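You operate a simulated robot arm through the tools that you are given. There is no shell and no other tool. Be economical: measure what you need, move in short steps, check, and stop when the job is done.

You run a simulated robot arm. Do the job below in one go: nothing can be reset, and whatever is moved stays where it is left.

JOB
Put things in order on the folding counter. At the end: the brown wool roll stands where the green soap stood; the green soap stands where the blue tub stood; the worn white block stands where the brown wool roll stood; the blue tub is in the grey tray; whatever was shut is shut again. Leave all else as you found it, and nothing knocked over.

It is judged by the outcome, as a careful person would: the job done as asked, and still so three seconds after it is handed in. It fails if anything else is knocked over, pushed out of place, dropped, spilled or broken.

ROBOT AND FRAMES
A 6-joint arm with a two-finger parallel gripper, fixed in place. Base frame: the origin is at the foot of the arm, x ahead of it, y to its left, z up; the work surface is at about z = 820. Readings come in mm, rad, newtons and seconds.
With the tool pointing down near the work surface it reaches from about 240 to 640 mm from the base axis. Its first joint turns from -1.152 to 1.152 rad. Payload 2.7 kg.
The tool frame sits at the grasp point between the pads (the TCP): z along the fingers, y along the line on which they close. The tips reach 23 mm beyond it. Largest opening 94 mm; finger width 38, thickness 10; the body of the gripper, 54 by 96 mm, starts 39 mm behind the TCP.
Orientation is that of the tool frame in the base frame, as a unit quaternion [x, y, z, w]. With the fingers straight down and closing along the base's y, the tool's x points along the base's -x, its y along +y and its z along -z.

CONTROLS
- The arm moves only by the tool move_arm. Its argument "commands" is a list of rows, each a list of 7 numbers: the shift along the base's x, y, z in m, then the turn, a rotation vector about the base's x, y, z in rad, then the gripper command, from -1 (fully open) to 1 (shut), values between in proportion. In form: [[dx, dy, dz, rx, ry, rz, jaw], ...]. A call has 1 to 10 rows; each row is the pose to reach, as a shift and turn from the pose commanded when the call began. A row lasts 0.2 s, in which the tool goes at most 50 mm and 0.15 rad; a call with a longer step from one row to the next is refused whole, and so is a gripper value outside its range. A pose out of reach is approached as far as the arm can. The call stops where the force on the tool passes 40 N (or 10 N more than at its start, if that is more) or the arm is blocked; 0.2 s more then pass. Each finger travels about 45 mm/s and halts on what it meets, pressing with about 42 N; the grip force reading is that of the motor and also rises with nothing between the fingers. The clock runs only during rows and for 0.2 s after the last one: add rows that repeat a pose to give the fingers time. It gives the time, the measured TCP pose, the force on the tool (base axes), the opening and the grip force at its end, in the units of the frame above (readings bear some noise), and new pictures: "show" is both (left out), scene, wrist or none.
- Cameras (640 x 400 px; columns grow to the right, rows downward): "scene" is fixed at [69.9, -420.6, 1395.5]; the picture's right is [0.87, -0.50, 0.00], its down [-0.30, -0.52, -0.80] and it looks along [0.40, 0.69, -0.60] (base axes); focal length 317 px, centre (320, 200). "wrist" rides on the gripper at [86, 16, -75] in the tool frame; the picture's right is [-0.18, 0.98, 0.00], its down [-0.58, -0.11, -0.81] and it looks along [-0.79, -0.15, 0.59] (tool axes); focal length 243 px, centre (320, 200). There is no depth. A picture from a camera that has moved, and an enlarged one, comes with that camera's place and axes in the base frame and with its lens. The place of the scene camera against the robot may be out by one fixed shift of up to 12 mm in any direction.
- inspect(camera, box): a new picture of the part [left, top, right, bottom] of that camera's present view, enlarged. The clock stands still meanwhile.
- sign_off(): hands the job in; it is judged then, once.

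Work in short steps. Places have to be worked out from the pictures, the camera data and where the tool is seen: move nearer, look again, correct. Check each grasp and each placing, and mend what went wrong. You have 120 turns and 170 pictures in all, those below and enlarged ones among them. Open the gripper and draw the arm clear of the work before you hand the job in, unless the task says otherwise; then end with one line.

The tools are called after "Request:" as name(argument=value, ...) on one line, values as JSON. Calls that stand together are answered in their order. move_arm: Moves the arm, as the interface text tells. Its arguments: {"type":"object","properties":{"commands":{"type":"array"},"show":{"type":"string","enum":["both","scene","wrist","none"]}},"required":["commands"]} The other tools are called the same way: inspect (camera, box) takes an enlarged picture of a part of a camera's view; sign_off () hands the job in.

At the start:

```text
clock: 0.0
position: [385.4, 241.0, 1112.4]
tcp_rot: [0.0, 1.0, 0.001, 0.0]
ft_force: [0.3, 0.0, -0.2]
width: 94.0
grasp_force: 0.0
```

scene: 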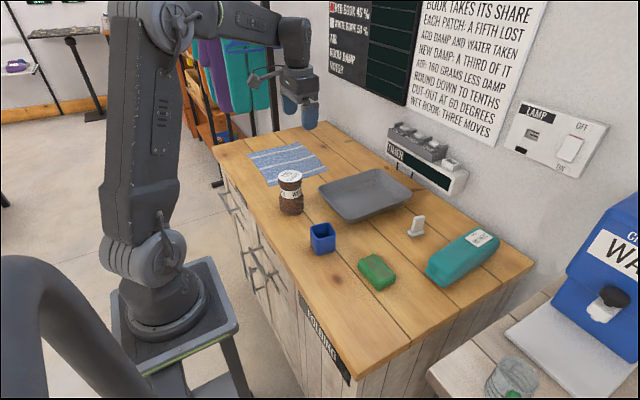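
wrist: 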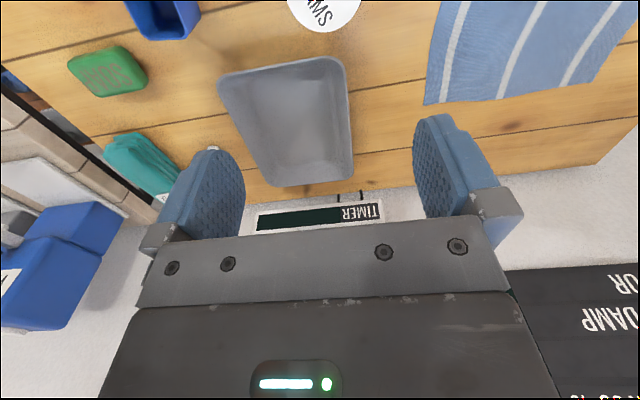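

I'll begin by looking closer at the counter and the things on it.

Request:
inspect(camera="scene", box=[210, 120, 530, 320])

Request:
inspect(camera="scene", box=[320, 0, 640, 200])

Request:
inspect(camera="wrist", box=[0, 0, 400, 250])

```text
2.00 times, centred on (370, 220) of scene
camera zoom: at [69.9, -420.6, 1395.5], right [0.87, -0.5, 0.0], down [-0.3, -0.52, -0.8], along [0.4, 0.69, -0.6], focal length 634 px, centre (220, 160)
```

zoom: 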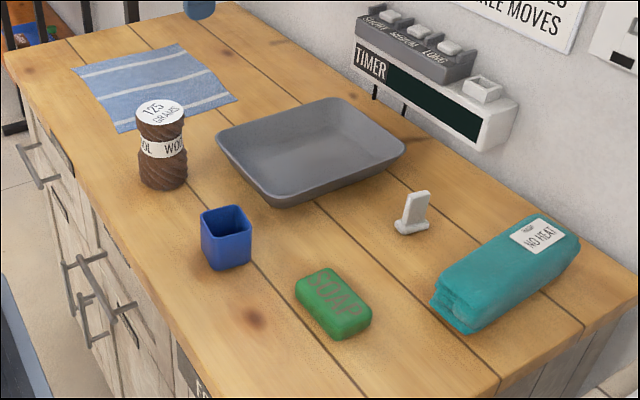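

```text
2.00 times, centred on (480, 100) of scene
camera zoom: at [69.9, -420.6, 1395.5], right [0.87, -0.5, 0.0], down [-0.3, -0.52, -0.8], along [0.4, 0.69, -0.6], focal length 634 px, centre (0, 400)
```

zoom: 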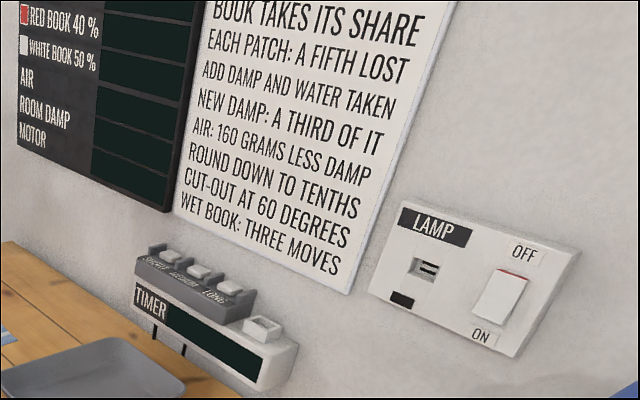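

```text
1.60 times, centred on (200, 125) of wrist
camera zoom: at [298.7, 257.9, 1187.3], right [0.18, 0.98, 0.0], down [0.58, -0.11, 0.81], along [0.79, -0.15, -0.59], focal length 388 px, centre (512, 320)
```

zoom: 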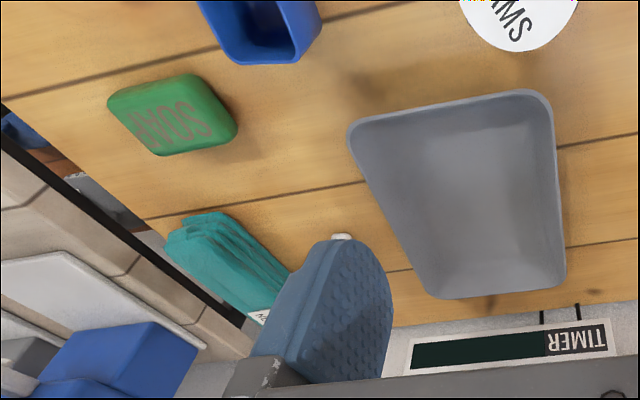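

The white thing on the counter near the teal packet and the drawer fronts need a closer view, to find the "worn white block".

Request:
inspect(camera="scene", box=[384, 200, 448, 240])

Request:
inspect(camera="scene", box=[200, 180, 360, 280])

Request:
inspect(camera="scene", box=[440, 240, 640, 400])

```text
10.00 times, centred on (416, 220) of scene
camera zoom: at [69.9, -420.6, 1395.5], right [0.87, -0.5, 0.0], down [-0.3, -0.52, -0.8], along [0.4, 0.69, -0.6], focal length 3167 px, centre (-640, 0)
```

zoom: 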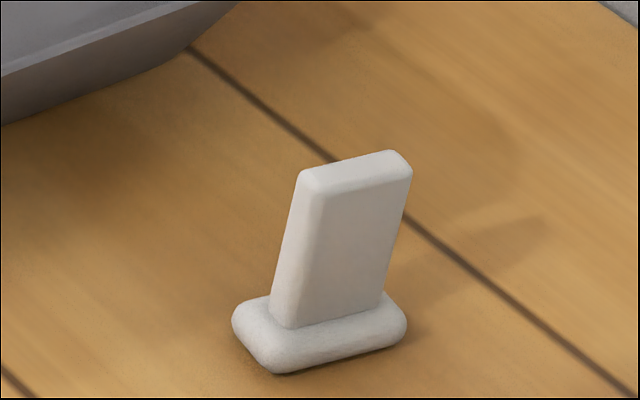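

```text
4.00 times, centred on (280, 230) of scene
camera zoom: at [69.9, -420.6, 1395.5], right [0.87, -0.5, 0.0], down [-0.3, -0.52, -0.8], along [0.4, 0.69, -0.6], focal length 1267 px, centre (480, 80)
```

zoom: 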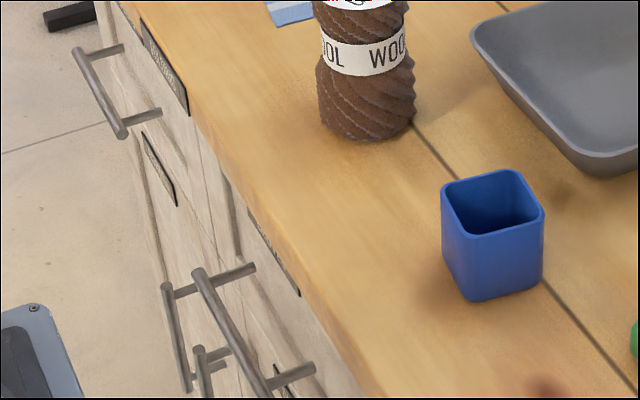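

```text
2.50 times, centred on (540, 320) of scene
camera zoom: at [69.9, -420.6, 1395.5], right [0.87, -0.5, 0.0], down [-0.3, -0.52, -0.8], along [0.4, 0.69, -0.6], focal length 792 px, centre (-230, -100)
```

zoom: 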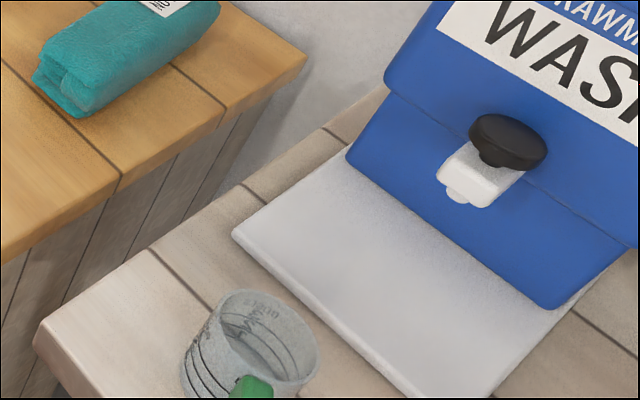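

The upright white piece may be the block, but I'll read the drawer labels before deciding.

Request:
inspect(camera="scene", box=[210, 170, 274, 210])

Request:
inspect(camera="scene", box=[230, 220, 310, 300])

Request:
inspect(camera="scene", box=[0, 0, 320, 200])

```text
10.00 times, centred on (242, 190) of scene
camera zoom: at [69.9, -420.6, 1395.5], right [0.87, -0.5, 0.0], down [-0.3, -0.52, -0.8], along [0.4, 0.69, -0.6], focal length 3167 px, centre (1100, 300)
```

zoom: 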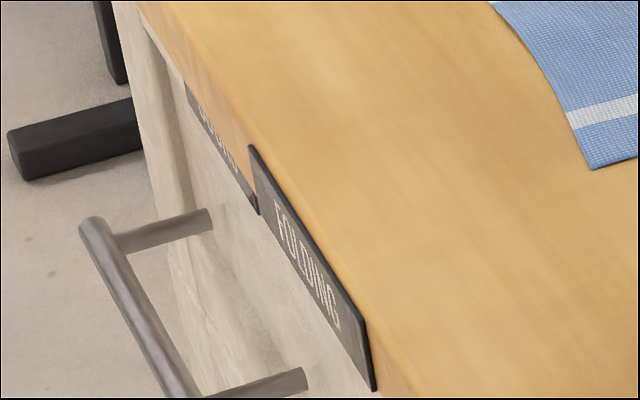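

```text
5.00 times, centred on (270, 260) of scene
camera zoom: at [69.9, -420.6, 1395.5], right [0.87, -0.5, 0.0], down [-0.3, -0.52, -0.8], along [0.4, 0.69, -0.6], focal length 1584 px, centre (570, -100)
```

zoom: 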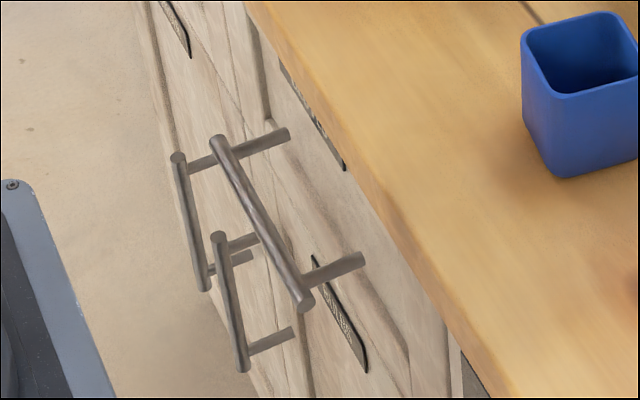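

```text
2.00 times, centred on (160, 100) of scene
camera zoom: at [69.9, -420.6, 1395.5], right [0.87, -0.5, 0.0], down [-0.3, -0.52, -0.8], along [0.4, 0.69, -0.6], focal length 634 px, centre (640, 400)
```

zoom: 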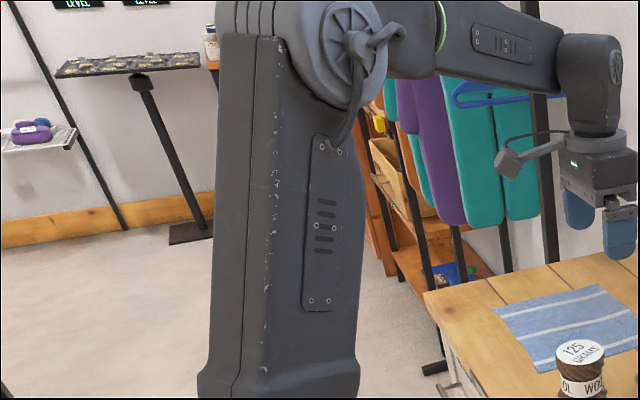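

The white piece is the only candidate so far. I move the wrist camera back and to the right, so that it sees the tub, soap, white piece and wool together.

Request:
move_arm(commands=[[-0.017, -0.036, -0.015, 0, 0, 0, -1], [-0.034, -0.072, -0.03, 0, 0, 0, -1], [-0.051, -0.108, -0.045, 0, 0, 0, -1], [-0.068, -0.144, -0.06, 0, 0, 0, -1], [-0.085, -0.181, -0.072, 0, 0, 0, -1], [-0.085, -0.181, -0.072, 0, 0, 0, -1]], show="both")

```text
clock: 1.4
position: [301.6, 60.1, 1040.1]
tcp_rot: [0.0, 1.0, 0.001, 0.001]
ft_force: [0.2, -0.3, -0.6]
width: 94.1
grasp_force: 0.0
camera wrist: at [214.5, 76.0, 1115.1], right [0.18, 0.98, 0.0], down [0.58, -0.11, 0.81], along [0.79, -0.15, -0.59], focal length 243 px, centre (320, 200)
```

scene: 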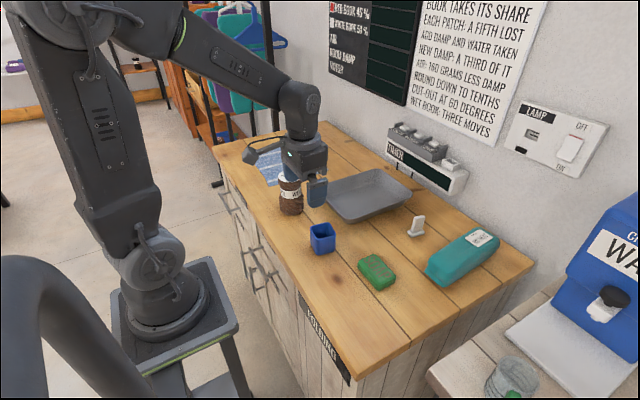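
wrist: 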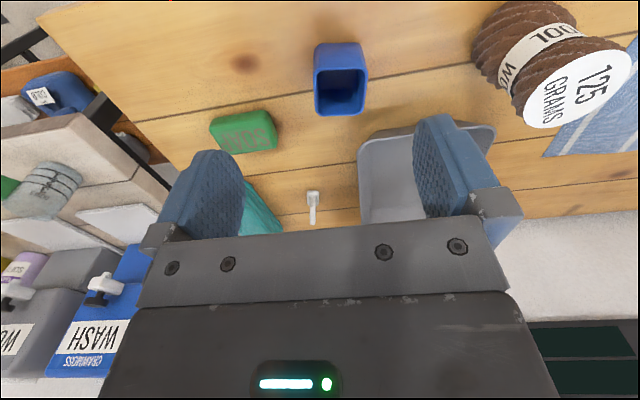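

Everything needed is in view; I enlarge it to measure.

Request:
inspect(camera="wrist", box=[200, 25, 400, 150])

Request:
inspect(camera="wrist", box=[440, 0, 640, 125])

Request:
inspect(camera="wrist", box=[270, 180, 350, 230])

```text
3.20 times, centred on (300, 88) of wrist
camera zoom: at [214.5, 76.0, 1115.1], right [0.18, 0.98, 0.0], down [0.58, -0.11, 0.81], along [0.79, -0.15, -0.59], focal length 776 px, centre (384, 560)
```

zoom: 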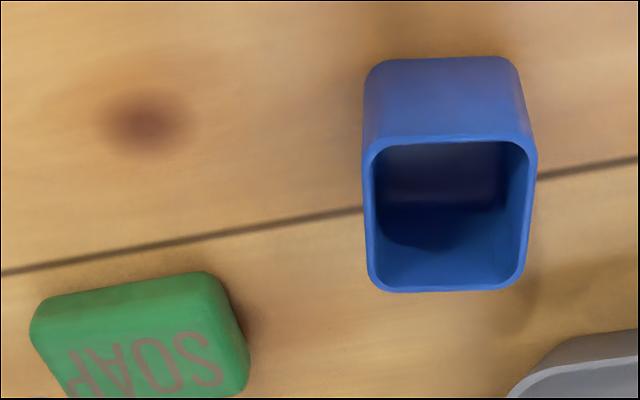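

```text
3.20 times, centred on (540, 62) of wrist
camera zoom: at [214.5, 76.0, 1115.1], right [0.18, 0.98, 0.0], down [0.58, -0.11, 0.81], along [0.79, -0.15, -0.59], focal length 776 px, centre (-384, 640)
```

zoom: 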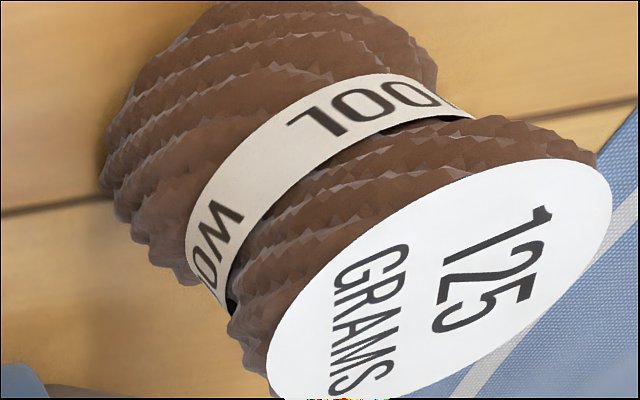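

```text
8.00 times, centred on (310, 205) of wrist
camera zoom: at [214.5, 76.0, 1115.1], right [0.18, 0.98, 0.0], down [0.58, -0.11, 0.81], along [0.79, -0.15, -0.59], focal length 1941 px, centre (400, 160)
```

zoom: 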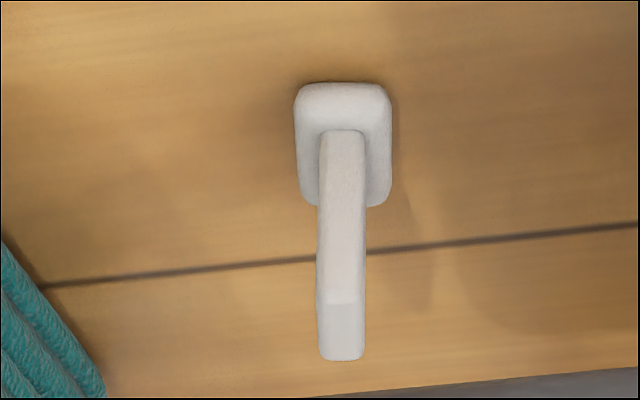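

Worked out: tub about 50×50×55 mm, centre near (354, 73), yawed about -0.15 rad. The white piece's upright stem is about 12 mm thick, at (596, -11); the wool roll is about 70 mm across and 110 tall. I go over the tub first.

Request:
move_arm(commands=[[0.027, 0.007, -0.035, 0, 0, -0.074, -1], [0.053, 0.013, -0.07, 0, 0, -0.148, -1], [0.053, 0.013, -0.09, 0, 0, -0.148, -1], [0.053, 0.013, -0.09, 0, 0, -0.148, -1]], show="both")

```text
clock: 2.4
position: [355.9, 72.6, 949.5]
tcp_rot: [0.074, 0.997, 0.001, 0.001]
ft_force: [-0.2, -0.3, -0.2]
width: 93.9
grasp_force: 0.0
camera wrist: at [270.7, 102.7, 1025.1], right [0.33, 0.94, 0.0], down [0.56, -0.19, 0.81], along [0.76, -0.26, -0.59], focal length 243 px, centre (320, 200)
```

scene: 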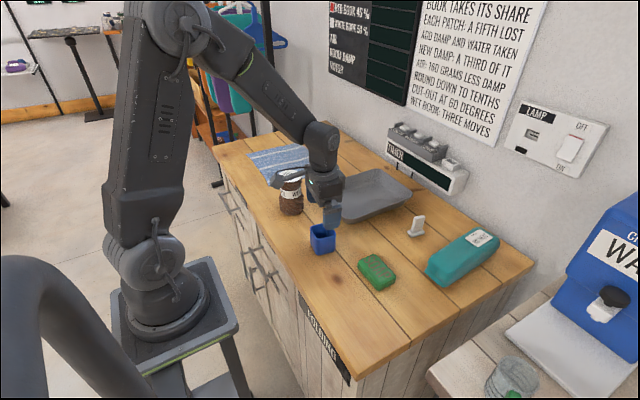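
wrist: 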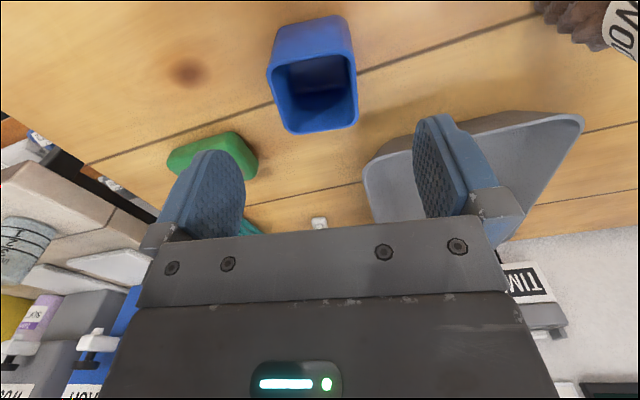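

The tub lies under the TCP at about (353, 73), with matching yaw. I descend to z≈853 and close.

Request:
move_arm(commands=[[-0.001, 0, -0.045, 0, 0, 0, -1], [-0.002, 0, -0.08, 0, 0, 0, -1], [-0.002, 0, -0.097, 0, 0, 0, -1], [-0.002, 0, -0.097, 0, 0, 0, -1], [-0.002, 0, -0.097, 0, 0, 0, 0.3], [-0.002, 0, -0.097, 0, 0, 0, 0.3], [-0.002, 0, -0.097, 0, 0, 0, 0.3], [-0.002, 0, -0.097, 0, 0, 0, 0.3], [-0.002, 0, -0.097, 0, 0, 0, 0.3]], show="both")

```text
clock: 4.4
position: [351.0, 71.6, 853.0]
tcp_rot: [0.073, 0.997, 0.0, 0.001]
ft_force: [0.4, -0.7, 0.2]
width: 53.2
grasp_force: 41.8
camera wrist: at [267.3, 102.0, 928.6], right [0.33, 0.94, 0.0], down [0.56, -0.19, 0.81], along [0.76, -0.26, -0.59], focal length 243 px, centre (320, 200)
```

scene: 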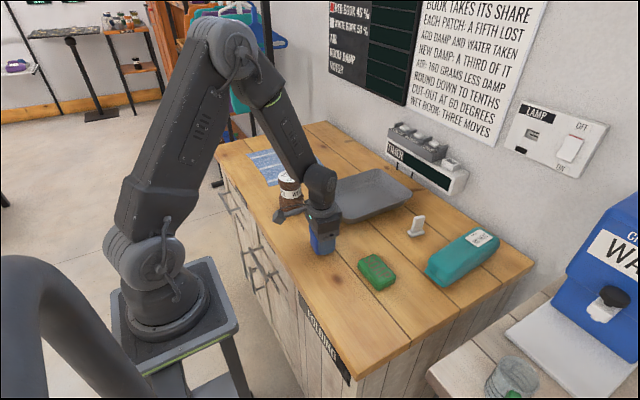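
wrist: 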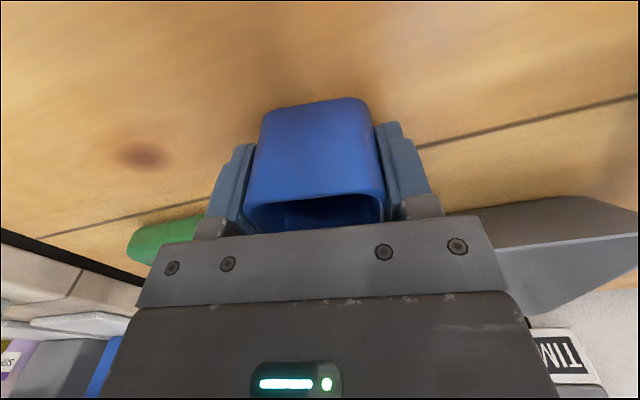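

Tub gripped (53 mm). I lift it and carry it above the tray, estimated centre (563, 168).

Request:
move_arm(commands=[[0, 0, 0.04, 0, 0, 0, 0.3], [0, 0, 0.085, 0, 0, 0, 0.3], [0.02, 0.01, 0.12, 0, 0, 0.03, 0.3], [0.055, 0.028, 0.13, 0, 0, 0.06, 0.3], [0.09, 0.046, 0.13, 0, 0, 0.09, 0.3], [0.13, 0.066, 0.13, 0, 0, 0.12, 0.3], [0.165, 0.084, 0.13, 0, 0, 0.148, 0.3], [0.19, 0.096, 0.13, 0, 0, 0.148, 0.3], [0.19, 0.096, 0.13, 0, 0, 0.148, 0.3]], show="both")

```text
clock: 6.4
position: [541.3, 168.2, 983.1]
tcp_rot: [-0.001, 1.0, 0.0, -0.001]
ft_force: [-0.3, 0.5, -1.2]
width: 53.2
grasp_force: 41.7
camera wrist: at [454.7, 185.9, 1058.9], right [0.18, 0.98, 0.0], down [0.58, -0.11, 0.81], along [0.79, -0.15, -0.59], focal length 243 px, centre (320, 200)
```

scene: 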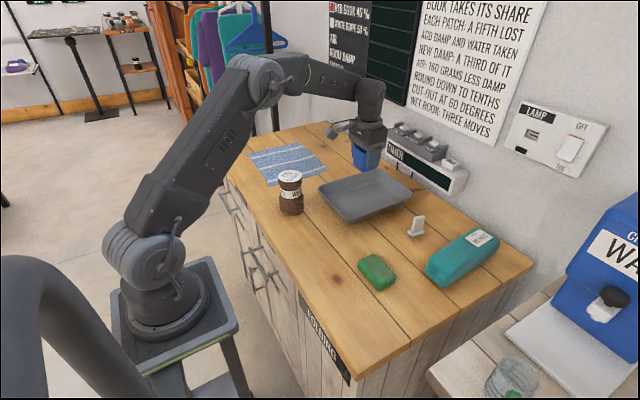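
wrist: 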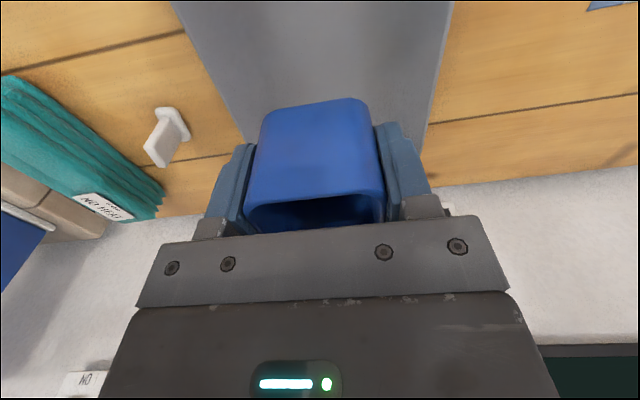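

The tray centre is a bit further out, so I go to x≈557 and lower to just above the tray floor.

Request:
move_arm(commands=[[0.016, 0, -0.035, 0, 0, 0, 0.3], [0.016, 0, -0.075, 0, 0, 0, 0.3], [0.016, 0, -0.105, 0, 0, 0, 0.3], [0.016, 0, -0.118, 0, 0, 0, 0.3], [0.016, 0, -0.118, 0, 0, 0, 0.3]], show="both")

```text
clock: 7.6
position: [557.8, 168.6, 864.7]
tcp_rot: [0.0, 1.0, 0.0, 0.001]
ft_force: [0.2, 0.0, -0.9]
width: 53.0
grasp_force: 41.9
camera wrist: at [470.9, 185.7, 939.8], right [0.18, 0.98, 0.0], down [0.58, -0.11, 0.81], along [0.79, -0.15, -0.59], focal length 243 px, centre (320, 200)
```

scene: 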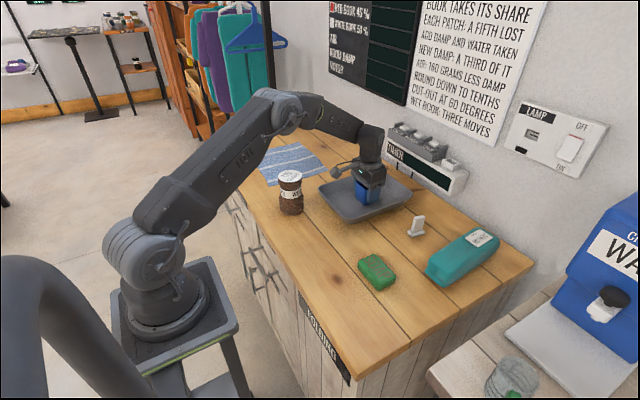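
wrist: 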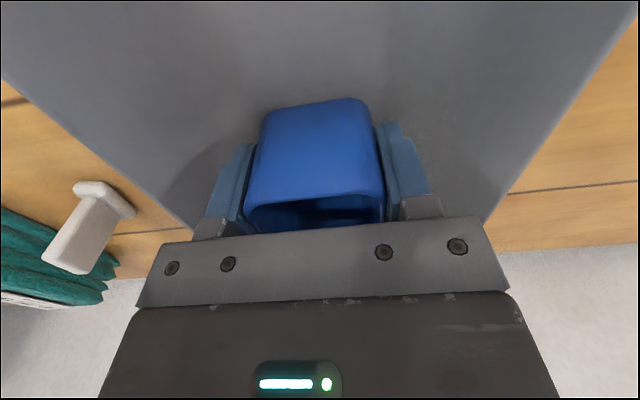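

The tub hangs well inside the tray. I lower it by small steps and watch the force.

Request:
move_arm(commands=[[0, 0, -0.003, 0, 0, 0, 0.3], [0, 0, -0.005, 0, 0, 0, 0.3], [0, 0, -0.007, 0, 0, 0, 0.3]], show="none")

```text
clock: 8.4
position: [559.4, 168.4, 861.6]
tcp_rot: [0.0, 1.0, 0.001, 0.004]
ft_force: [-8.9, -3.7, 29.8]
width: 53.2
grasp_force: 42.0
```

Contact at z≈861. I ease off 2 mm and read the force again.

Request:
move_arm(commands=[[0, 0, 0.003, 0, 0, 0, 0.3], [0, 0, 0.003, 0, 0, 0, 0.3]], show="none")

```text
clock: 9.0
position: [558.4, 169.6, 861.3]
tcp_rot: [-0.001, 1.0, 0.001, 0.004]
ft_force: [3.6, 1.5, 19.3]
width: 53.3
grasp_force: 41.6
```

Request:
move_arm(commands=[[0, 0, 0.002, 0, 0, 0, 0.3], [0, 0, 0.002, 0, 0, 0, 0.3]], show="wrist")

```text
clock: 9.6
position: [557.6, 168.5, 861.5]
tcp_rot: [0.0, 1.0, 0.001, 0.0]
ft_force: [2.6, 1.1, 7.5]
width: 53.5
grasp_force: 42.3
camera wrist: at [470.3, 185.8, 937.5], right [0.18, 0.98, 0.0], down [0.58, -0.11, 0.81], along [0.79, -0.15, -0.59], focal length 243 px, centre (320, 200)
```

wrist: 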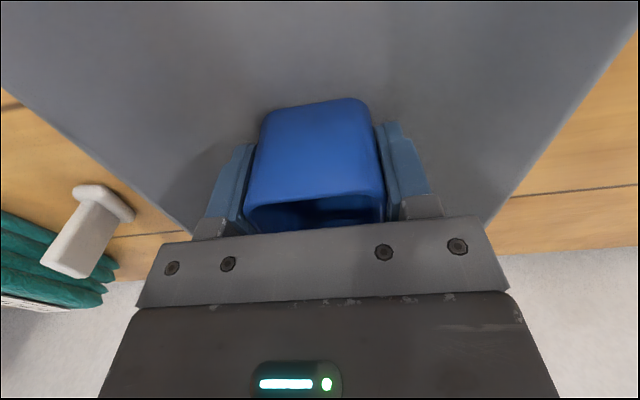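

The tub rests lightly on the tray floor with 7 N. I open the fingers and rise.

Request:
move_arm(commands=[[0, 0, 0.001, 0, 0, 0, -0.6], [0, 0, 0.001, 0, 0, 0, -0.6], [0, 0, 0.001, 0, 0, 0, -0.6], [0, 0, 0.03, 0, 0, 0, -0.6], [0, 0, 0.07, 0, 0, 0, -0.8], [-0.02, -0.02, 0.115, 0, 0, 0, -1], [-0.06, -0.04, 0.14, 0, 0, 0, -1], [-0.1, -0.06, 0.14, 0, 0, 0, -1]], show="both")

```text
refused: row 6 steps farther than a row can; nothing moved
```

Request:
move_arm(commands=[[0, 0, 0.001, 0, 0, 0, -0.6], [0, 0, 0.001, 0, 0, 0, -0.6], [0, 0, 0.001, 0, 0, 0, -0.6], [0, 0, 0.03, 0, 0, 0, -0.6], [0, 0, 0.07, 0, 0, 0, -0.8], [-0.01, -0.01, 0.11, 0, 0, 0, -1], [-0.045, -0.03, 0.13, 0, 0, 0, -1], [-0.08, -0.055, 0.14, 0, 0, 0, -1], [-0.12, -0.08, 0.14, 0, 0, 0, -1]], show="both")

```text
clock: 11.6
position: [437.4, 88.2, 1004.5]
tcp_rot: [0.0, 1.0, 0.0, 0.001]
ft_force: [-0.5, -0.7, -0.3]
width: 94.0
grasp_force: 0.0
camera wrist: at [350.1, 105.8, 1079.1], right [0.18, 0.98, 0.0], down [0.58, -0.11, 0.81], along [0.79, -0.15, -0.59], focal length 243 px, centre (320, 200)
```

scene: 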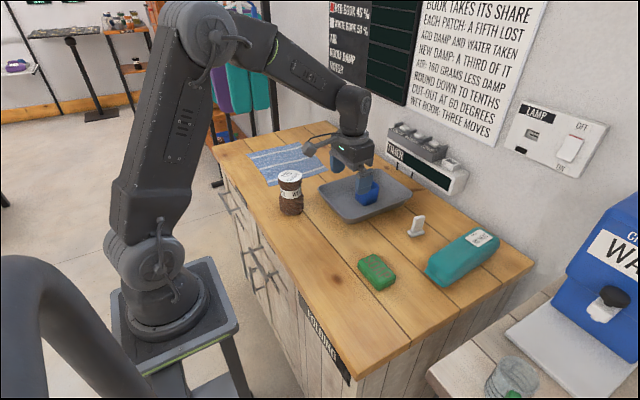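
wrist: 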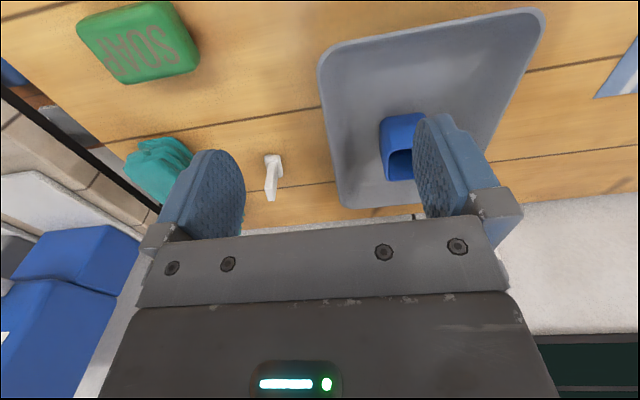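

Tub stands in the tray. Next I go near the soap and view it close.

Request:
move_arm(commands=[[-0.025, -0.038, -0.0, 0, 0, 0, -1], [-0.052, -0.076, -0.01, 0, 0, 0, -1], [-0.08, -0.115, -0.02, 0, 0, 0, -1], [-0.107, -0.153, -0.035, 0, 0, 0, -1], [-0.107, -0.153, -0.035, 0, 0, 0, -1]], show="wrist")

Request:
inspect(camera="wrist", box=[220, 60, 420, 185])

```text
clock: 12.8
position: [330.5, -65.5, 967.2]
tcp_rot: [0.0, 1.0, 0.001, 0.001]
ft_force: [0.1, 0.6, -1.1]
width: 94.1
grasp_force: 0.0
camera wrist: at [243.9, -48.3, 1042.8], right [0.18, 0.98, 0.0], down [0.58, -0.11, 0.81], along [0.79, -0.15, -0.59], focal length 243 px, centre (320, 200)
```

wrist: 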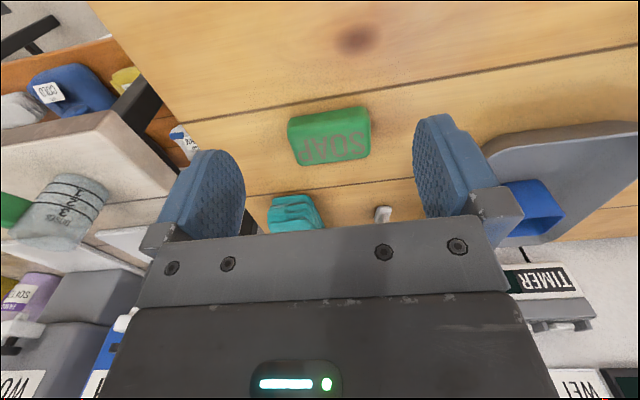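

```text
3.20 times, centred on (320, 122) of wrist
camera zoom: at [243.9, -48.3, 1042.8], right [0.18, 0.98, 0.0], down [0.58, -0.11, 0.81], along [0.79, -0.15, -0.59], focal length 776 px, centre (320, 448)
```

zoom: 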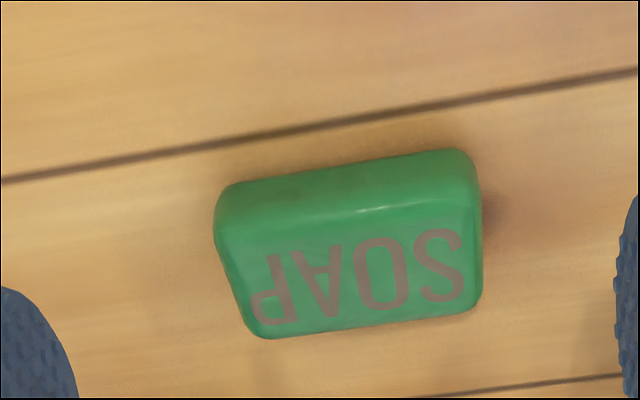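

Soap: centre about (412, -68), roughly 48 (x) × 79 (y) × 27 tall, yaw ≈ 0. I'll grip it across its short side, so I turn the tool 90° above it.

Request:
move_arm(commands=[[0.008, 0, 0, 0, 0, 0.15, -1], [0.016, 0, 0, 0, 0, 0.3, -1], [0.024, 0, 0, 0, 0, 0.45, -1], [0.032, 0, 0, 0, 0, 0.6, -1], [0.04, -0.001, 0, 0, 0, 0.75, -1], [0.048, -0.001, 0, 0, 0, 0.9, -1], [0.056, -0.002, 0, 0, 0, 1.05, -1], [0.064, -0.002, 0, 0, 0, 1.2, -1], [0.072, -0.003, 0, 0, 0, 1.35, -1], [0.082, -0.003, 0, 0, 0, 1.5, -1]], show="none")

Request:
move_arm(commands=[[0, 0, -0.01, 0, 0, 0.071, -1], [0, 0, -0.01, 0, 0, 0.071, -1]], show="both")

```text
clock: 15.0
position: [413.2, -68.2, 967.3]
tcp_rot: [-0.682, 0.731, 0.001, 0.0]
ft_force: [-0.6, 0.6, -0.4]
width: 93.9
grasp_force: 0.0
```

```text
clock: 15.6
position: [413.1, -67.9, 958.2]
tcp_rot: [0.708, -0.706, -0.001, 0.0]
ft_force: [-0.3, 0.6, 0.1]
width: 94.0
grasp_force: 0.1
camera wrist: at [396.4, -152.7, 1033.0], right [-0.98, 0.18, 0.0], down [0.11, 0.58, 0.81], along [0.15, 0.79, -0.59], focal length 243 px, centre (320, 200)
```

scene: 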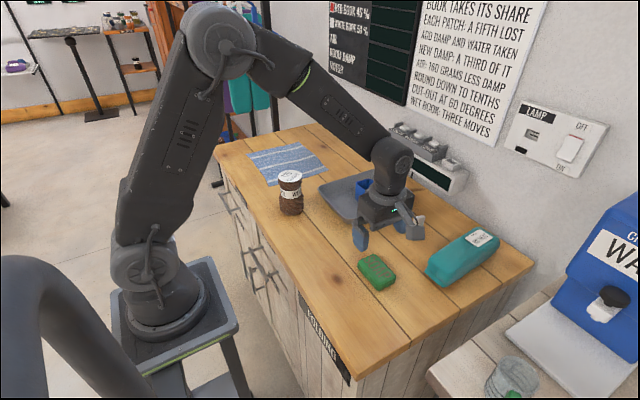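
wrist: 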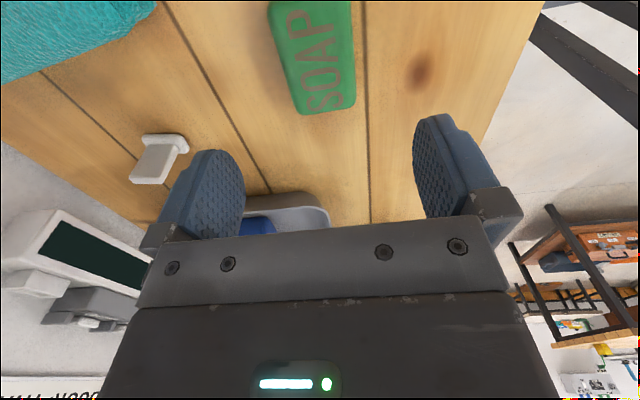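

Let me enlarge to confirm the soap against the tool.

Request:
inspect(camera="wrist", box=[220, 0, 420, 125])

```text
3.20 times, centred on (320, 62) of wrist
camera zoom: at [396.4, -152.7, 1033.0], right [-0.98, 0.18, 0.0], down [0.11, 0.58, 0.81], along [0.15, 0.79, -0.59], focal length 776 px, centre (320, 640)
```

zoom: 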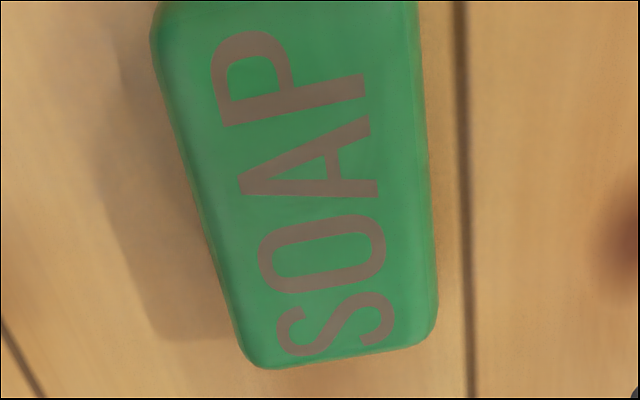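

Soap confirmed at (414, -66), yaw 0. I descend to z≈846 (tips at ~823) and close.

Request:
move_arm(commands=[[0.001, 0.001, -0.045, 0, 0, 0, -1], [0.001, 0.001, -0.085, 0, 0, 0, -1], [0.001, 0.001, -0.105, 0, 0, 0, -1], [0.001, 0.001, -0.111, 0, 0, 0, -1], [0.001, 0.001, -0.111, 0, 0, 0, 0.3], [0.001, 0.001, -0.111, 0, 0, 0, 0.3], [0.001, 0.001, -0.111, 0, 0, 0, 0.3], [0.001, 0.001, -0.111, 0, 0, 0, 0.3]], show="both")

```text
clock: 17.4
position: [415.7, -65.5, 846.4]
tcp_rot: [-0.707, 0.707, 0.001, 0.0]
ft_force: [-0.9, 0.8, 0.6]
width: 54.6
grasp_force: 41.8
camera wrist: at [398.0, -151.6, 922.1], right [-0.98, 0.18, 0.0], down [0.11, 0.58, 0.81], along [0.15, 0.79, -0.59], focal length 243 px, centre (320, 200)
```

scene: 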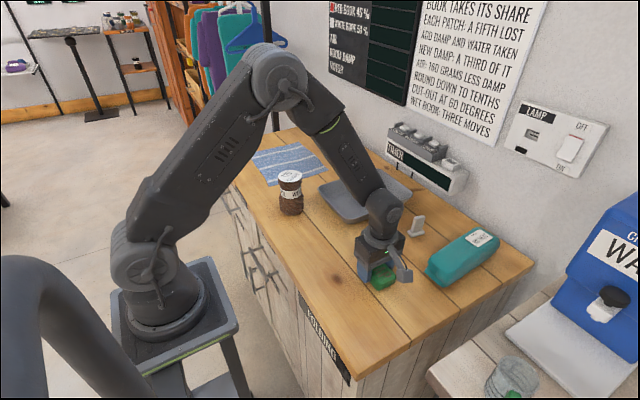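
wrist: 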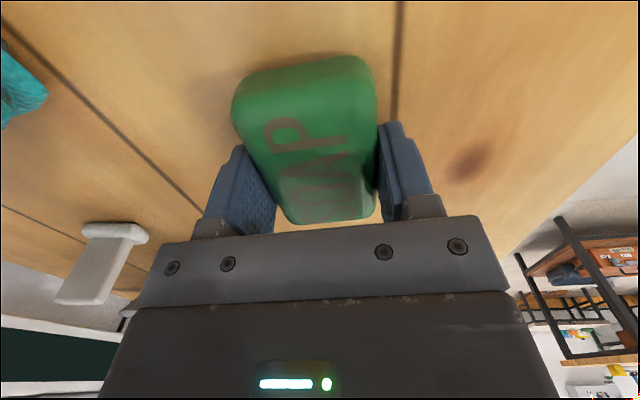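

Soap held (54.6 mm). I lift 50 mm and carry it to where the tub stood, (352, 72).

Request:
move_arm(commands=[[0, 0, 0.03, 0, 0, 0, 0.3], [-0.005, 0.01, 0.055, 0, 0, 0, 0.3], [-0.02, 0.045, 0.055, 0, 0, 0, 0.3], [-0.036, 0.08, 0.055, 0, 0, 0, 0.3], [-0.05, 0.11, 0.055, 0, 0, 0, 0.3], [-0.063, 0.138, 0.05, 0, 0, 0, 0.3], [-0.063, 0.138, 0.03, 0, 0, 0, 0.3], [-0.063, 0.138, 0.012, 0, 0, 0, 0.3], [-0.063, 0.138, 0.006, 0, 0, 0, 0.3], [-0.063, 0.138, 0.006, 0, 0, 0, 0.3]], show="both")

```text
clock: 19.6
position: [351.1, 71.9, 851.9]
tcp_rot: [-0.707, 0.707, 0.001, 0.001]
ft_force: [0.4, 0.4, -0.7]
width: 54.5
grasp_force: 42.5
camera wrist: at [334.7, -13.8, 927.7], right [-0.98, 0.18, 0.0], down [0.11, 0.58, 0.81], along [0.15, 0.79, -0.59], focal length 243 px, centre (320, 200)
```

scene: 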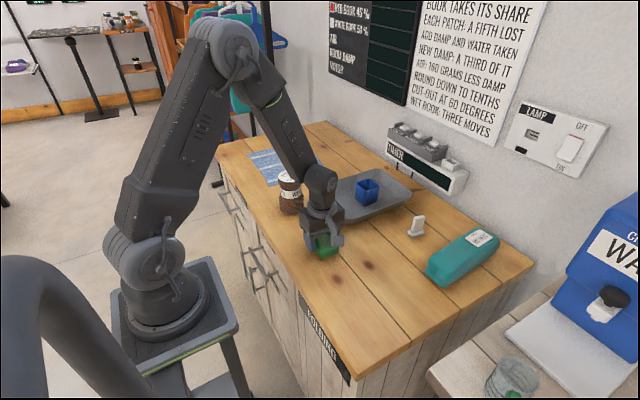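
wrist: 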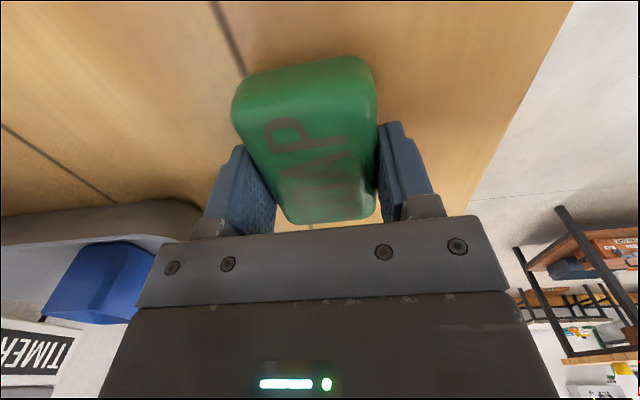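

Over the spot, 6 mm up. I set it down.

Request:
move_arm(commands=[[0, 0, -0.003, 0, 0, 0, 0.3], [0, 0, -0.005, 0, 0, 0, 0.3], [0, 0, -0.005, 0, 0, 0, 0.3]], show="none")

```text
clock: 20.4
position: [352.0, 71.4, 846.5]
tcp_rot: [0.707, -0.707, -0.001, 0.0]
ft_force: [-0.2, 0.3, -1.0]
width: 53.9
grasp_force: 41.6
```

Request:
move_arm(commands=[[0, 0, -0.001, 0, 0, 0, 0.3], [0, 0, -0.002, 0, 0, 0, 0.3], [0, 0, -0.002, 0, 0, 0, 0.3]], show="none")

```text
clock: 21.2
position: [350.4, 70.8, 845.7]
tcp_rot: [-0.707, 0.708, 0.001, 0.0]
ft_force: [-2.0, 0.5, 12.2]
width: 54.4
grasp_force: 42.2
```

Contact (12 N). I open, rise, and shift towards the wool roll for a look at both.

Request:
move_arm(commands=[[0, 0, 0.001, 0, 0, 0, -0.7], [0, 0, 0.001, 0, 0, 0, -0.7], [0, 0, 0.001, 0, 0, 0, -1], [0, 0, 0.03, 0, 0, 0, -1], [0, 0, 0.07, 0, 0, 0, -1], [0, 0, 0.11, 0, 0, 0, -1], [0, 0.0, 0.15, 0, 0, 0, -1], [0, 0.03, 0.185, 0, 0, 0, -1], [0, 0.05, 0.19, 0, 0, 0, -1], [0, 0.05, 0.19, 0, 0, 0, -1]], show="both")

```text
clock: 23.4
position: [351.0, 121.2, 1036.1]
tcp_rot: [-0.707, 0.707, 0.002, 0.0]
ft_force: [0.5, -0.1, 0.2]
width: 94.2
grasp_force: 0.0
camera wrist: at [334.1, 36.8, 1111.4], right [-0.98, 0.18, 0.0], down [0.11, 0.58, 0.81], along [0.15, 0.79, -0.59], focal length 243 px, centre (320, 200)
```

scene: 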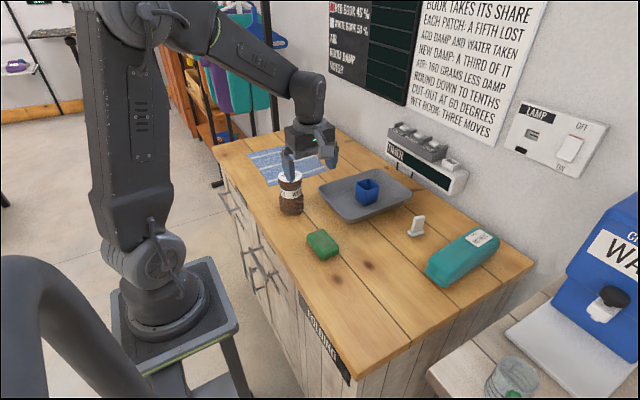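
wrist: 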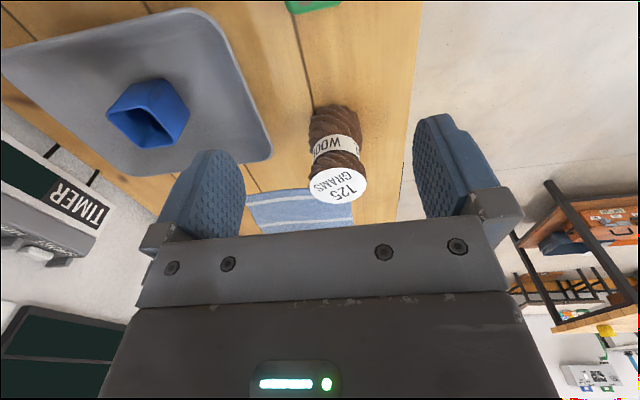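

Request:
inspect(camera="wrist", box=[256, 90, 416, 190])

Request:
inspect(camera="scene", box=[260, 160, 380, 260])

```text
4.00 times, centred on (336, 140) of wrist
camera zoom: at [334.1, 36.8, 1111.4], right [-0.98, 0.18, 0.0], down [0.11, 0.58, 0.81], along [0.15, 0.79, -0.59], focal length 970 px, centre (256, 440)
```

zoom: 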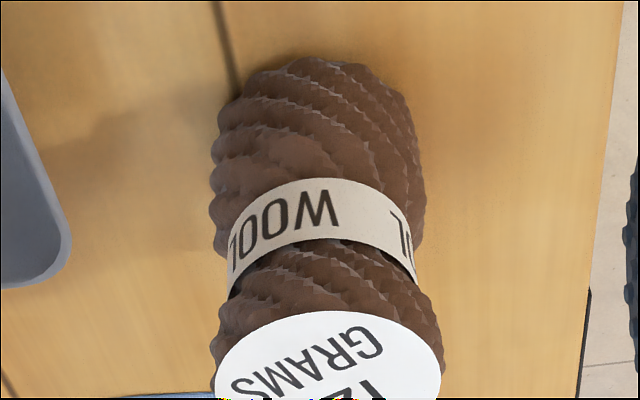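

```text
4.00 times, centred on (320, 210) of scene
camera zoom: at [70.0, -420.5, 1395.5], right [0.87, -0.5, 0.0], down [-0.3, -0.52, -0.8], along [0.4, 0.69, -0.6], focal length 1267 px, centre (320, 160)
```

zoom: 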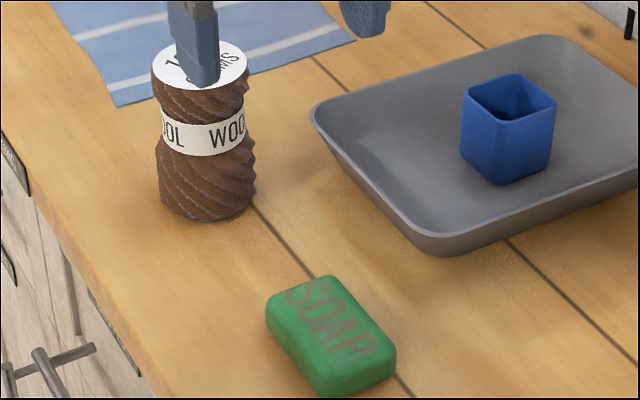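

Soap stands where the tub was. Wool roll: axis about (351, 250), top at z≈934, diameter about 66. I go above it and check before descending.

Request:
move_arm(commands=[[0, 0.045, 0, 0, 0, 0, -1], [0, 0.09, 0, 0, 0, 0, -1], [0, 0.129, -0.02, 0, 0, 0, -1], [0, 0.129, -0.05, 0, 0, 0, -1], [0, 0.129, -0.05, 0, 0, 0, -1]], show="both")

```text
clock: 24.6
position: [352.1, 252.6, 983.7]
tcp_rot: [-0.707, 0.707, 0.0, 0.0]
ft_force: [-0.3, 0.8, 0.7]
width: 94.2
grasp_force: 0.1
camera wrist: at [334.8, 165.9, 1060.4], right [-0.98, 0.18, 0.0], down [0.11, 0.58, 0.81], along [0.15, 0.79, -0.59], focal length 243 px, centre (320, 200)
```

scene: 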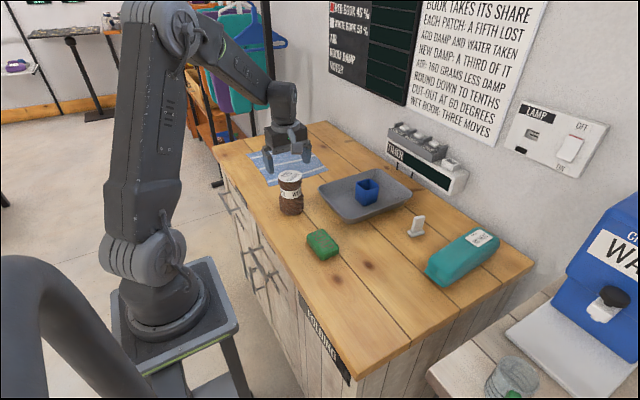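
wrist: 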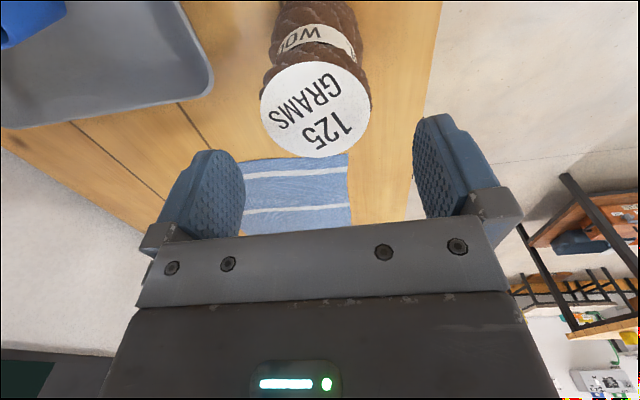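

Disc centre is at (353, 248), diameter 64. I shift −4 mm in y, descend to z≈902 and close.

Request:
move_arm(commands=[[0.001, -0.004, -0.02, 0, 0, 0, -1], [0.001, -0.004, -0.05, 0, 0, 0, -1], [0.001, -0.004, -0.075, 0, 0, 0, -1], [0.001, -0.004, -0.082, 0, 0, 0, -1], [0.001, -0.004, -0.082, 0, 0, 0, 0.2], [0.001, -0.004, -0.082, 0, 0, 0, 0.2], [0.001, -0.004, -0.082, 0, 0, 0, 0.2], [0.001, -0.004, -0.082, 0, 0, 0, 0.2]], show="both")

```text
clock: 26.4
position: [351.6, 247.8, 902.9]
tcp_rot: [-0.707, 0.707, 0.001, 0.0]
ft_force: [0.7, 0.0, 0.1]
width: 66.3
grasp_force: 42.0
camera wrist: at [335.5, 161.2, 978.4], right [-0.98, 0.18, 0.0], down [0.11, 0.58, 0.81], along [0.15, 0.79, -0.59], focal length 243 px, centre (320, 200)
```

scene: 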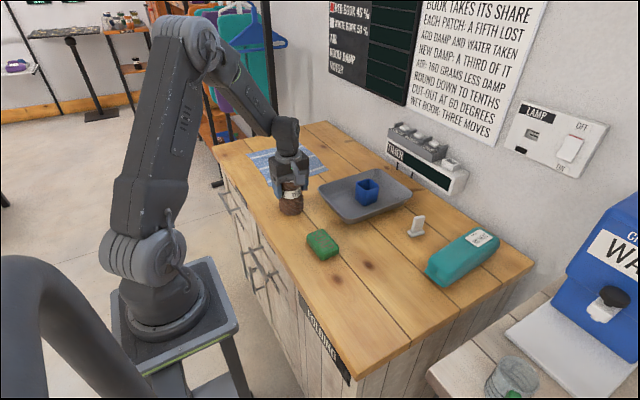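
wrist: 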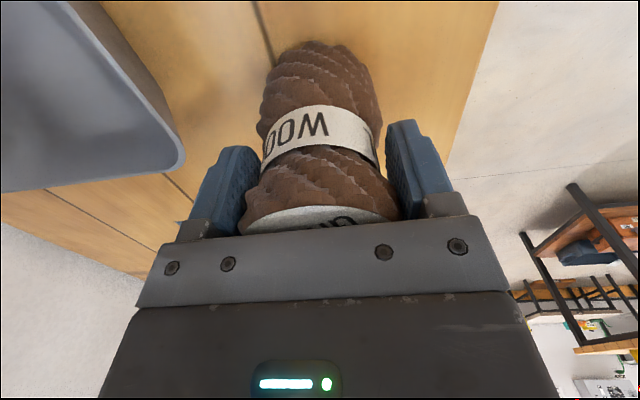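

Held (66 mm). I lift it 70 mm and carry it over the soap towards (414, -66).

Request:
move_arm(commands=[[0, 0, 0.04, 0, 0, 0, 0.2], [0, -0.005, 0.075, 0, 0, 0, 0.2], [0.007, -0.045, 0.085, 0, 0, 0, 0.2], [0.015, -0.09, 0.085, 0, 0, 0, 0.2], [0.024, -0.135, 0.085, 0, 0, 0, 0.2], [0.033, -0.18, 0.085, 0, 0, 0, 0.2], [0.043, -0.225, 0.085, 0, 0, 0, 0.2], [0.053, -0.27, 0.085, 0, 0, 0, 0.2], [0.062, -0.312, 0.085, 0, 0, 0, 0.2], [0.062, -0.312, 0.085, 0, 0, 0, 0.2]], show="scene")

```text
clock: 28.6
position: [413.5, -63.9, 988.4]
tcp_rot: [0.707, -0.707, -0.002, 0.0]
ft_force: [0.0, 0.0, -0.7]
width: 66.4
grasp_force: 41.4
```

scene: 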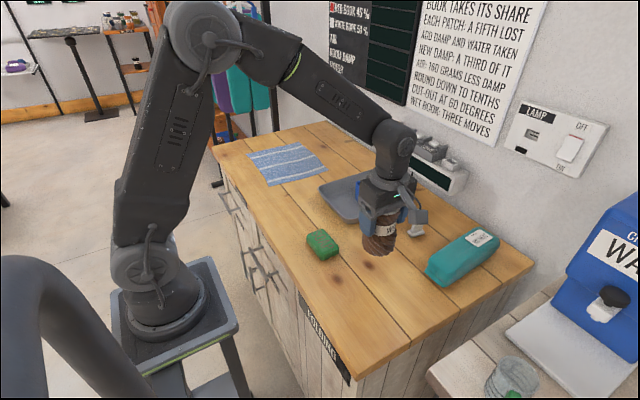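

Now down to about 3 mm above the counter (TCP z≈905), adjusting −2 mm in y.

Request:
move_arm(commands=[[0.001, -0.002, -0.035, 0, 0, 0, 0.2], [0.001, -0.002, -0.065, 0, 0, 0, 0.2], [0.001, -0.002, -0.08, 0, 0, 0, 0.2], [0.001, -0.002, -0.084, 0, 0, 0, 0.2], [0.001, -0.002, -0.084, 0, 0, 0, 0.2]], show="both")

```text
clock: 29.8
position: [414.5, -67.9, 905.9]
tcp_rot: [0.708, -0.707, -0.001, 0.0]
ft_force: [-0.6, 0.8, -1.3]
width: 66.7
grasp_force: 42.0
camera wrist: at [398.6, -152.4, 980.7], right [-0.98, 0.18, 0.0], down [0.11, 0.58, 0.81], along [0.15, 0.79, -0.59], focal length 243 px, centre (320, 200)
```

scene: 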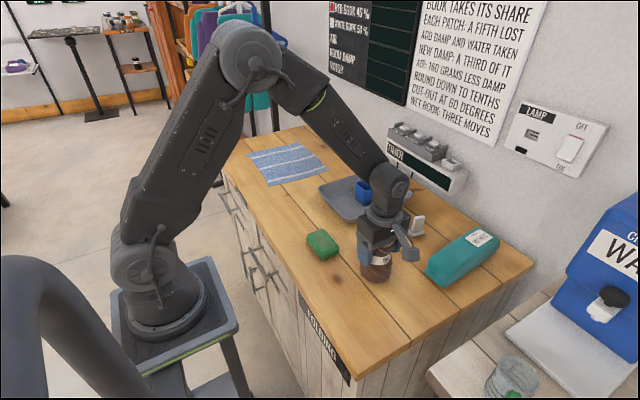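
wrist: 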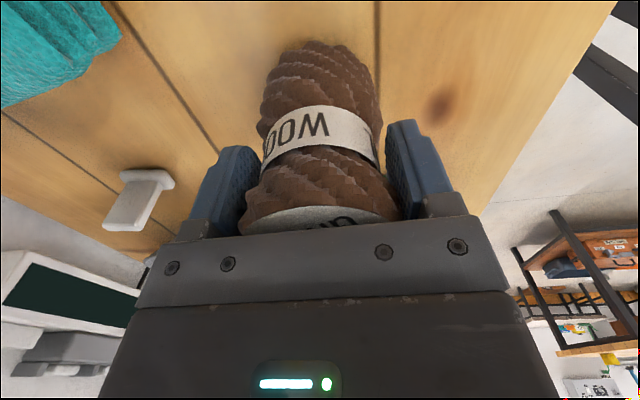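

Request:
move_arm(commands=[[0, 0, -0.002, 0, 0, 0, 0.2], [0, 0, -0.003, 0, 0, 0, 0.2], [0, 0, -0.004, 0, 0, 0, 0.2], [0, 0, -0.004, 0, 0, 0, 0.2]], show="none")

```text
clock: 30.8
position: [415.0, -68.1, 902.8]
tcp_rot: [0.708, -0.707, 0.001, -0.001]
ft_force: [-4.3, 2.6, 26.8]
width: 66.8
grasp_force: 42.3
```

Contact with 27 N, so I ease up 1.5 mm before releasing.

Request:
move_arm(commands=[[0, 0, 0.002, 0, 0, 0, 0.2], [0, 0, 0.002, 0, 0, 0, 0.2]], show="none")

```text
clock: 31.4
position: [415.7, -66.8, 902.5]
tcp_rot: [-0.707, 0.707, 0.001, 0.0]
ft_force: [3.0, -0.1, 5.1]
width: 66.4
grasp_force: 42.3
```

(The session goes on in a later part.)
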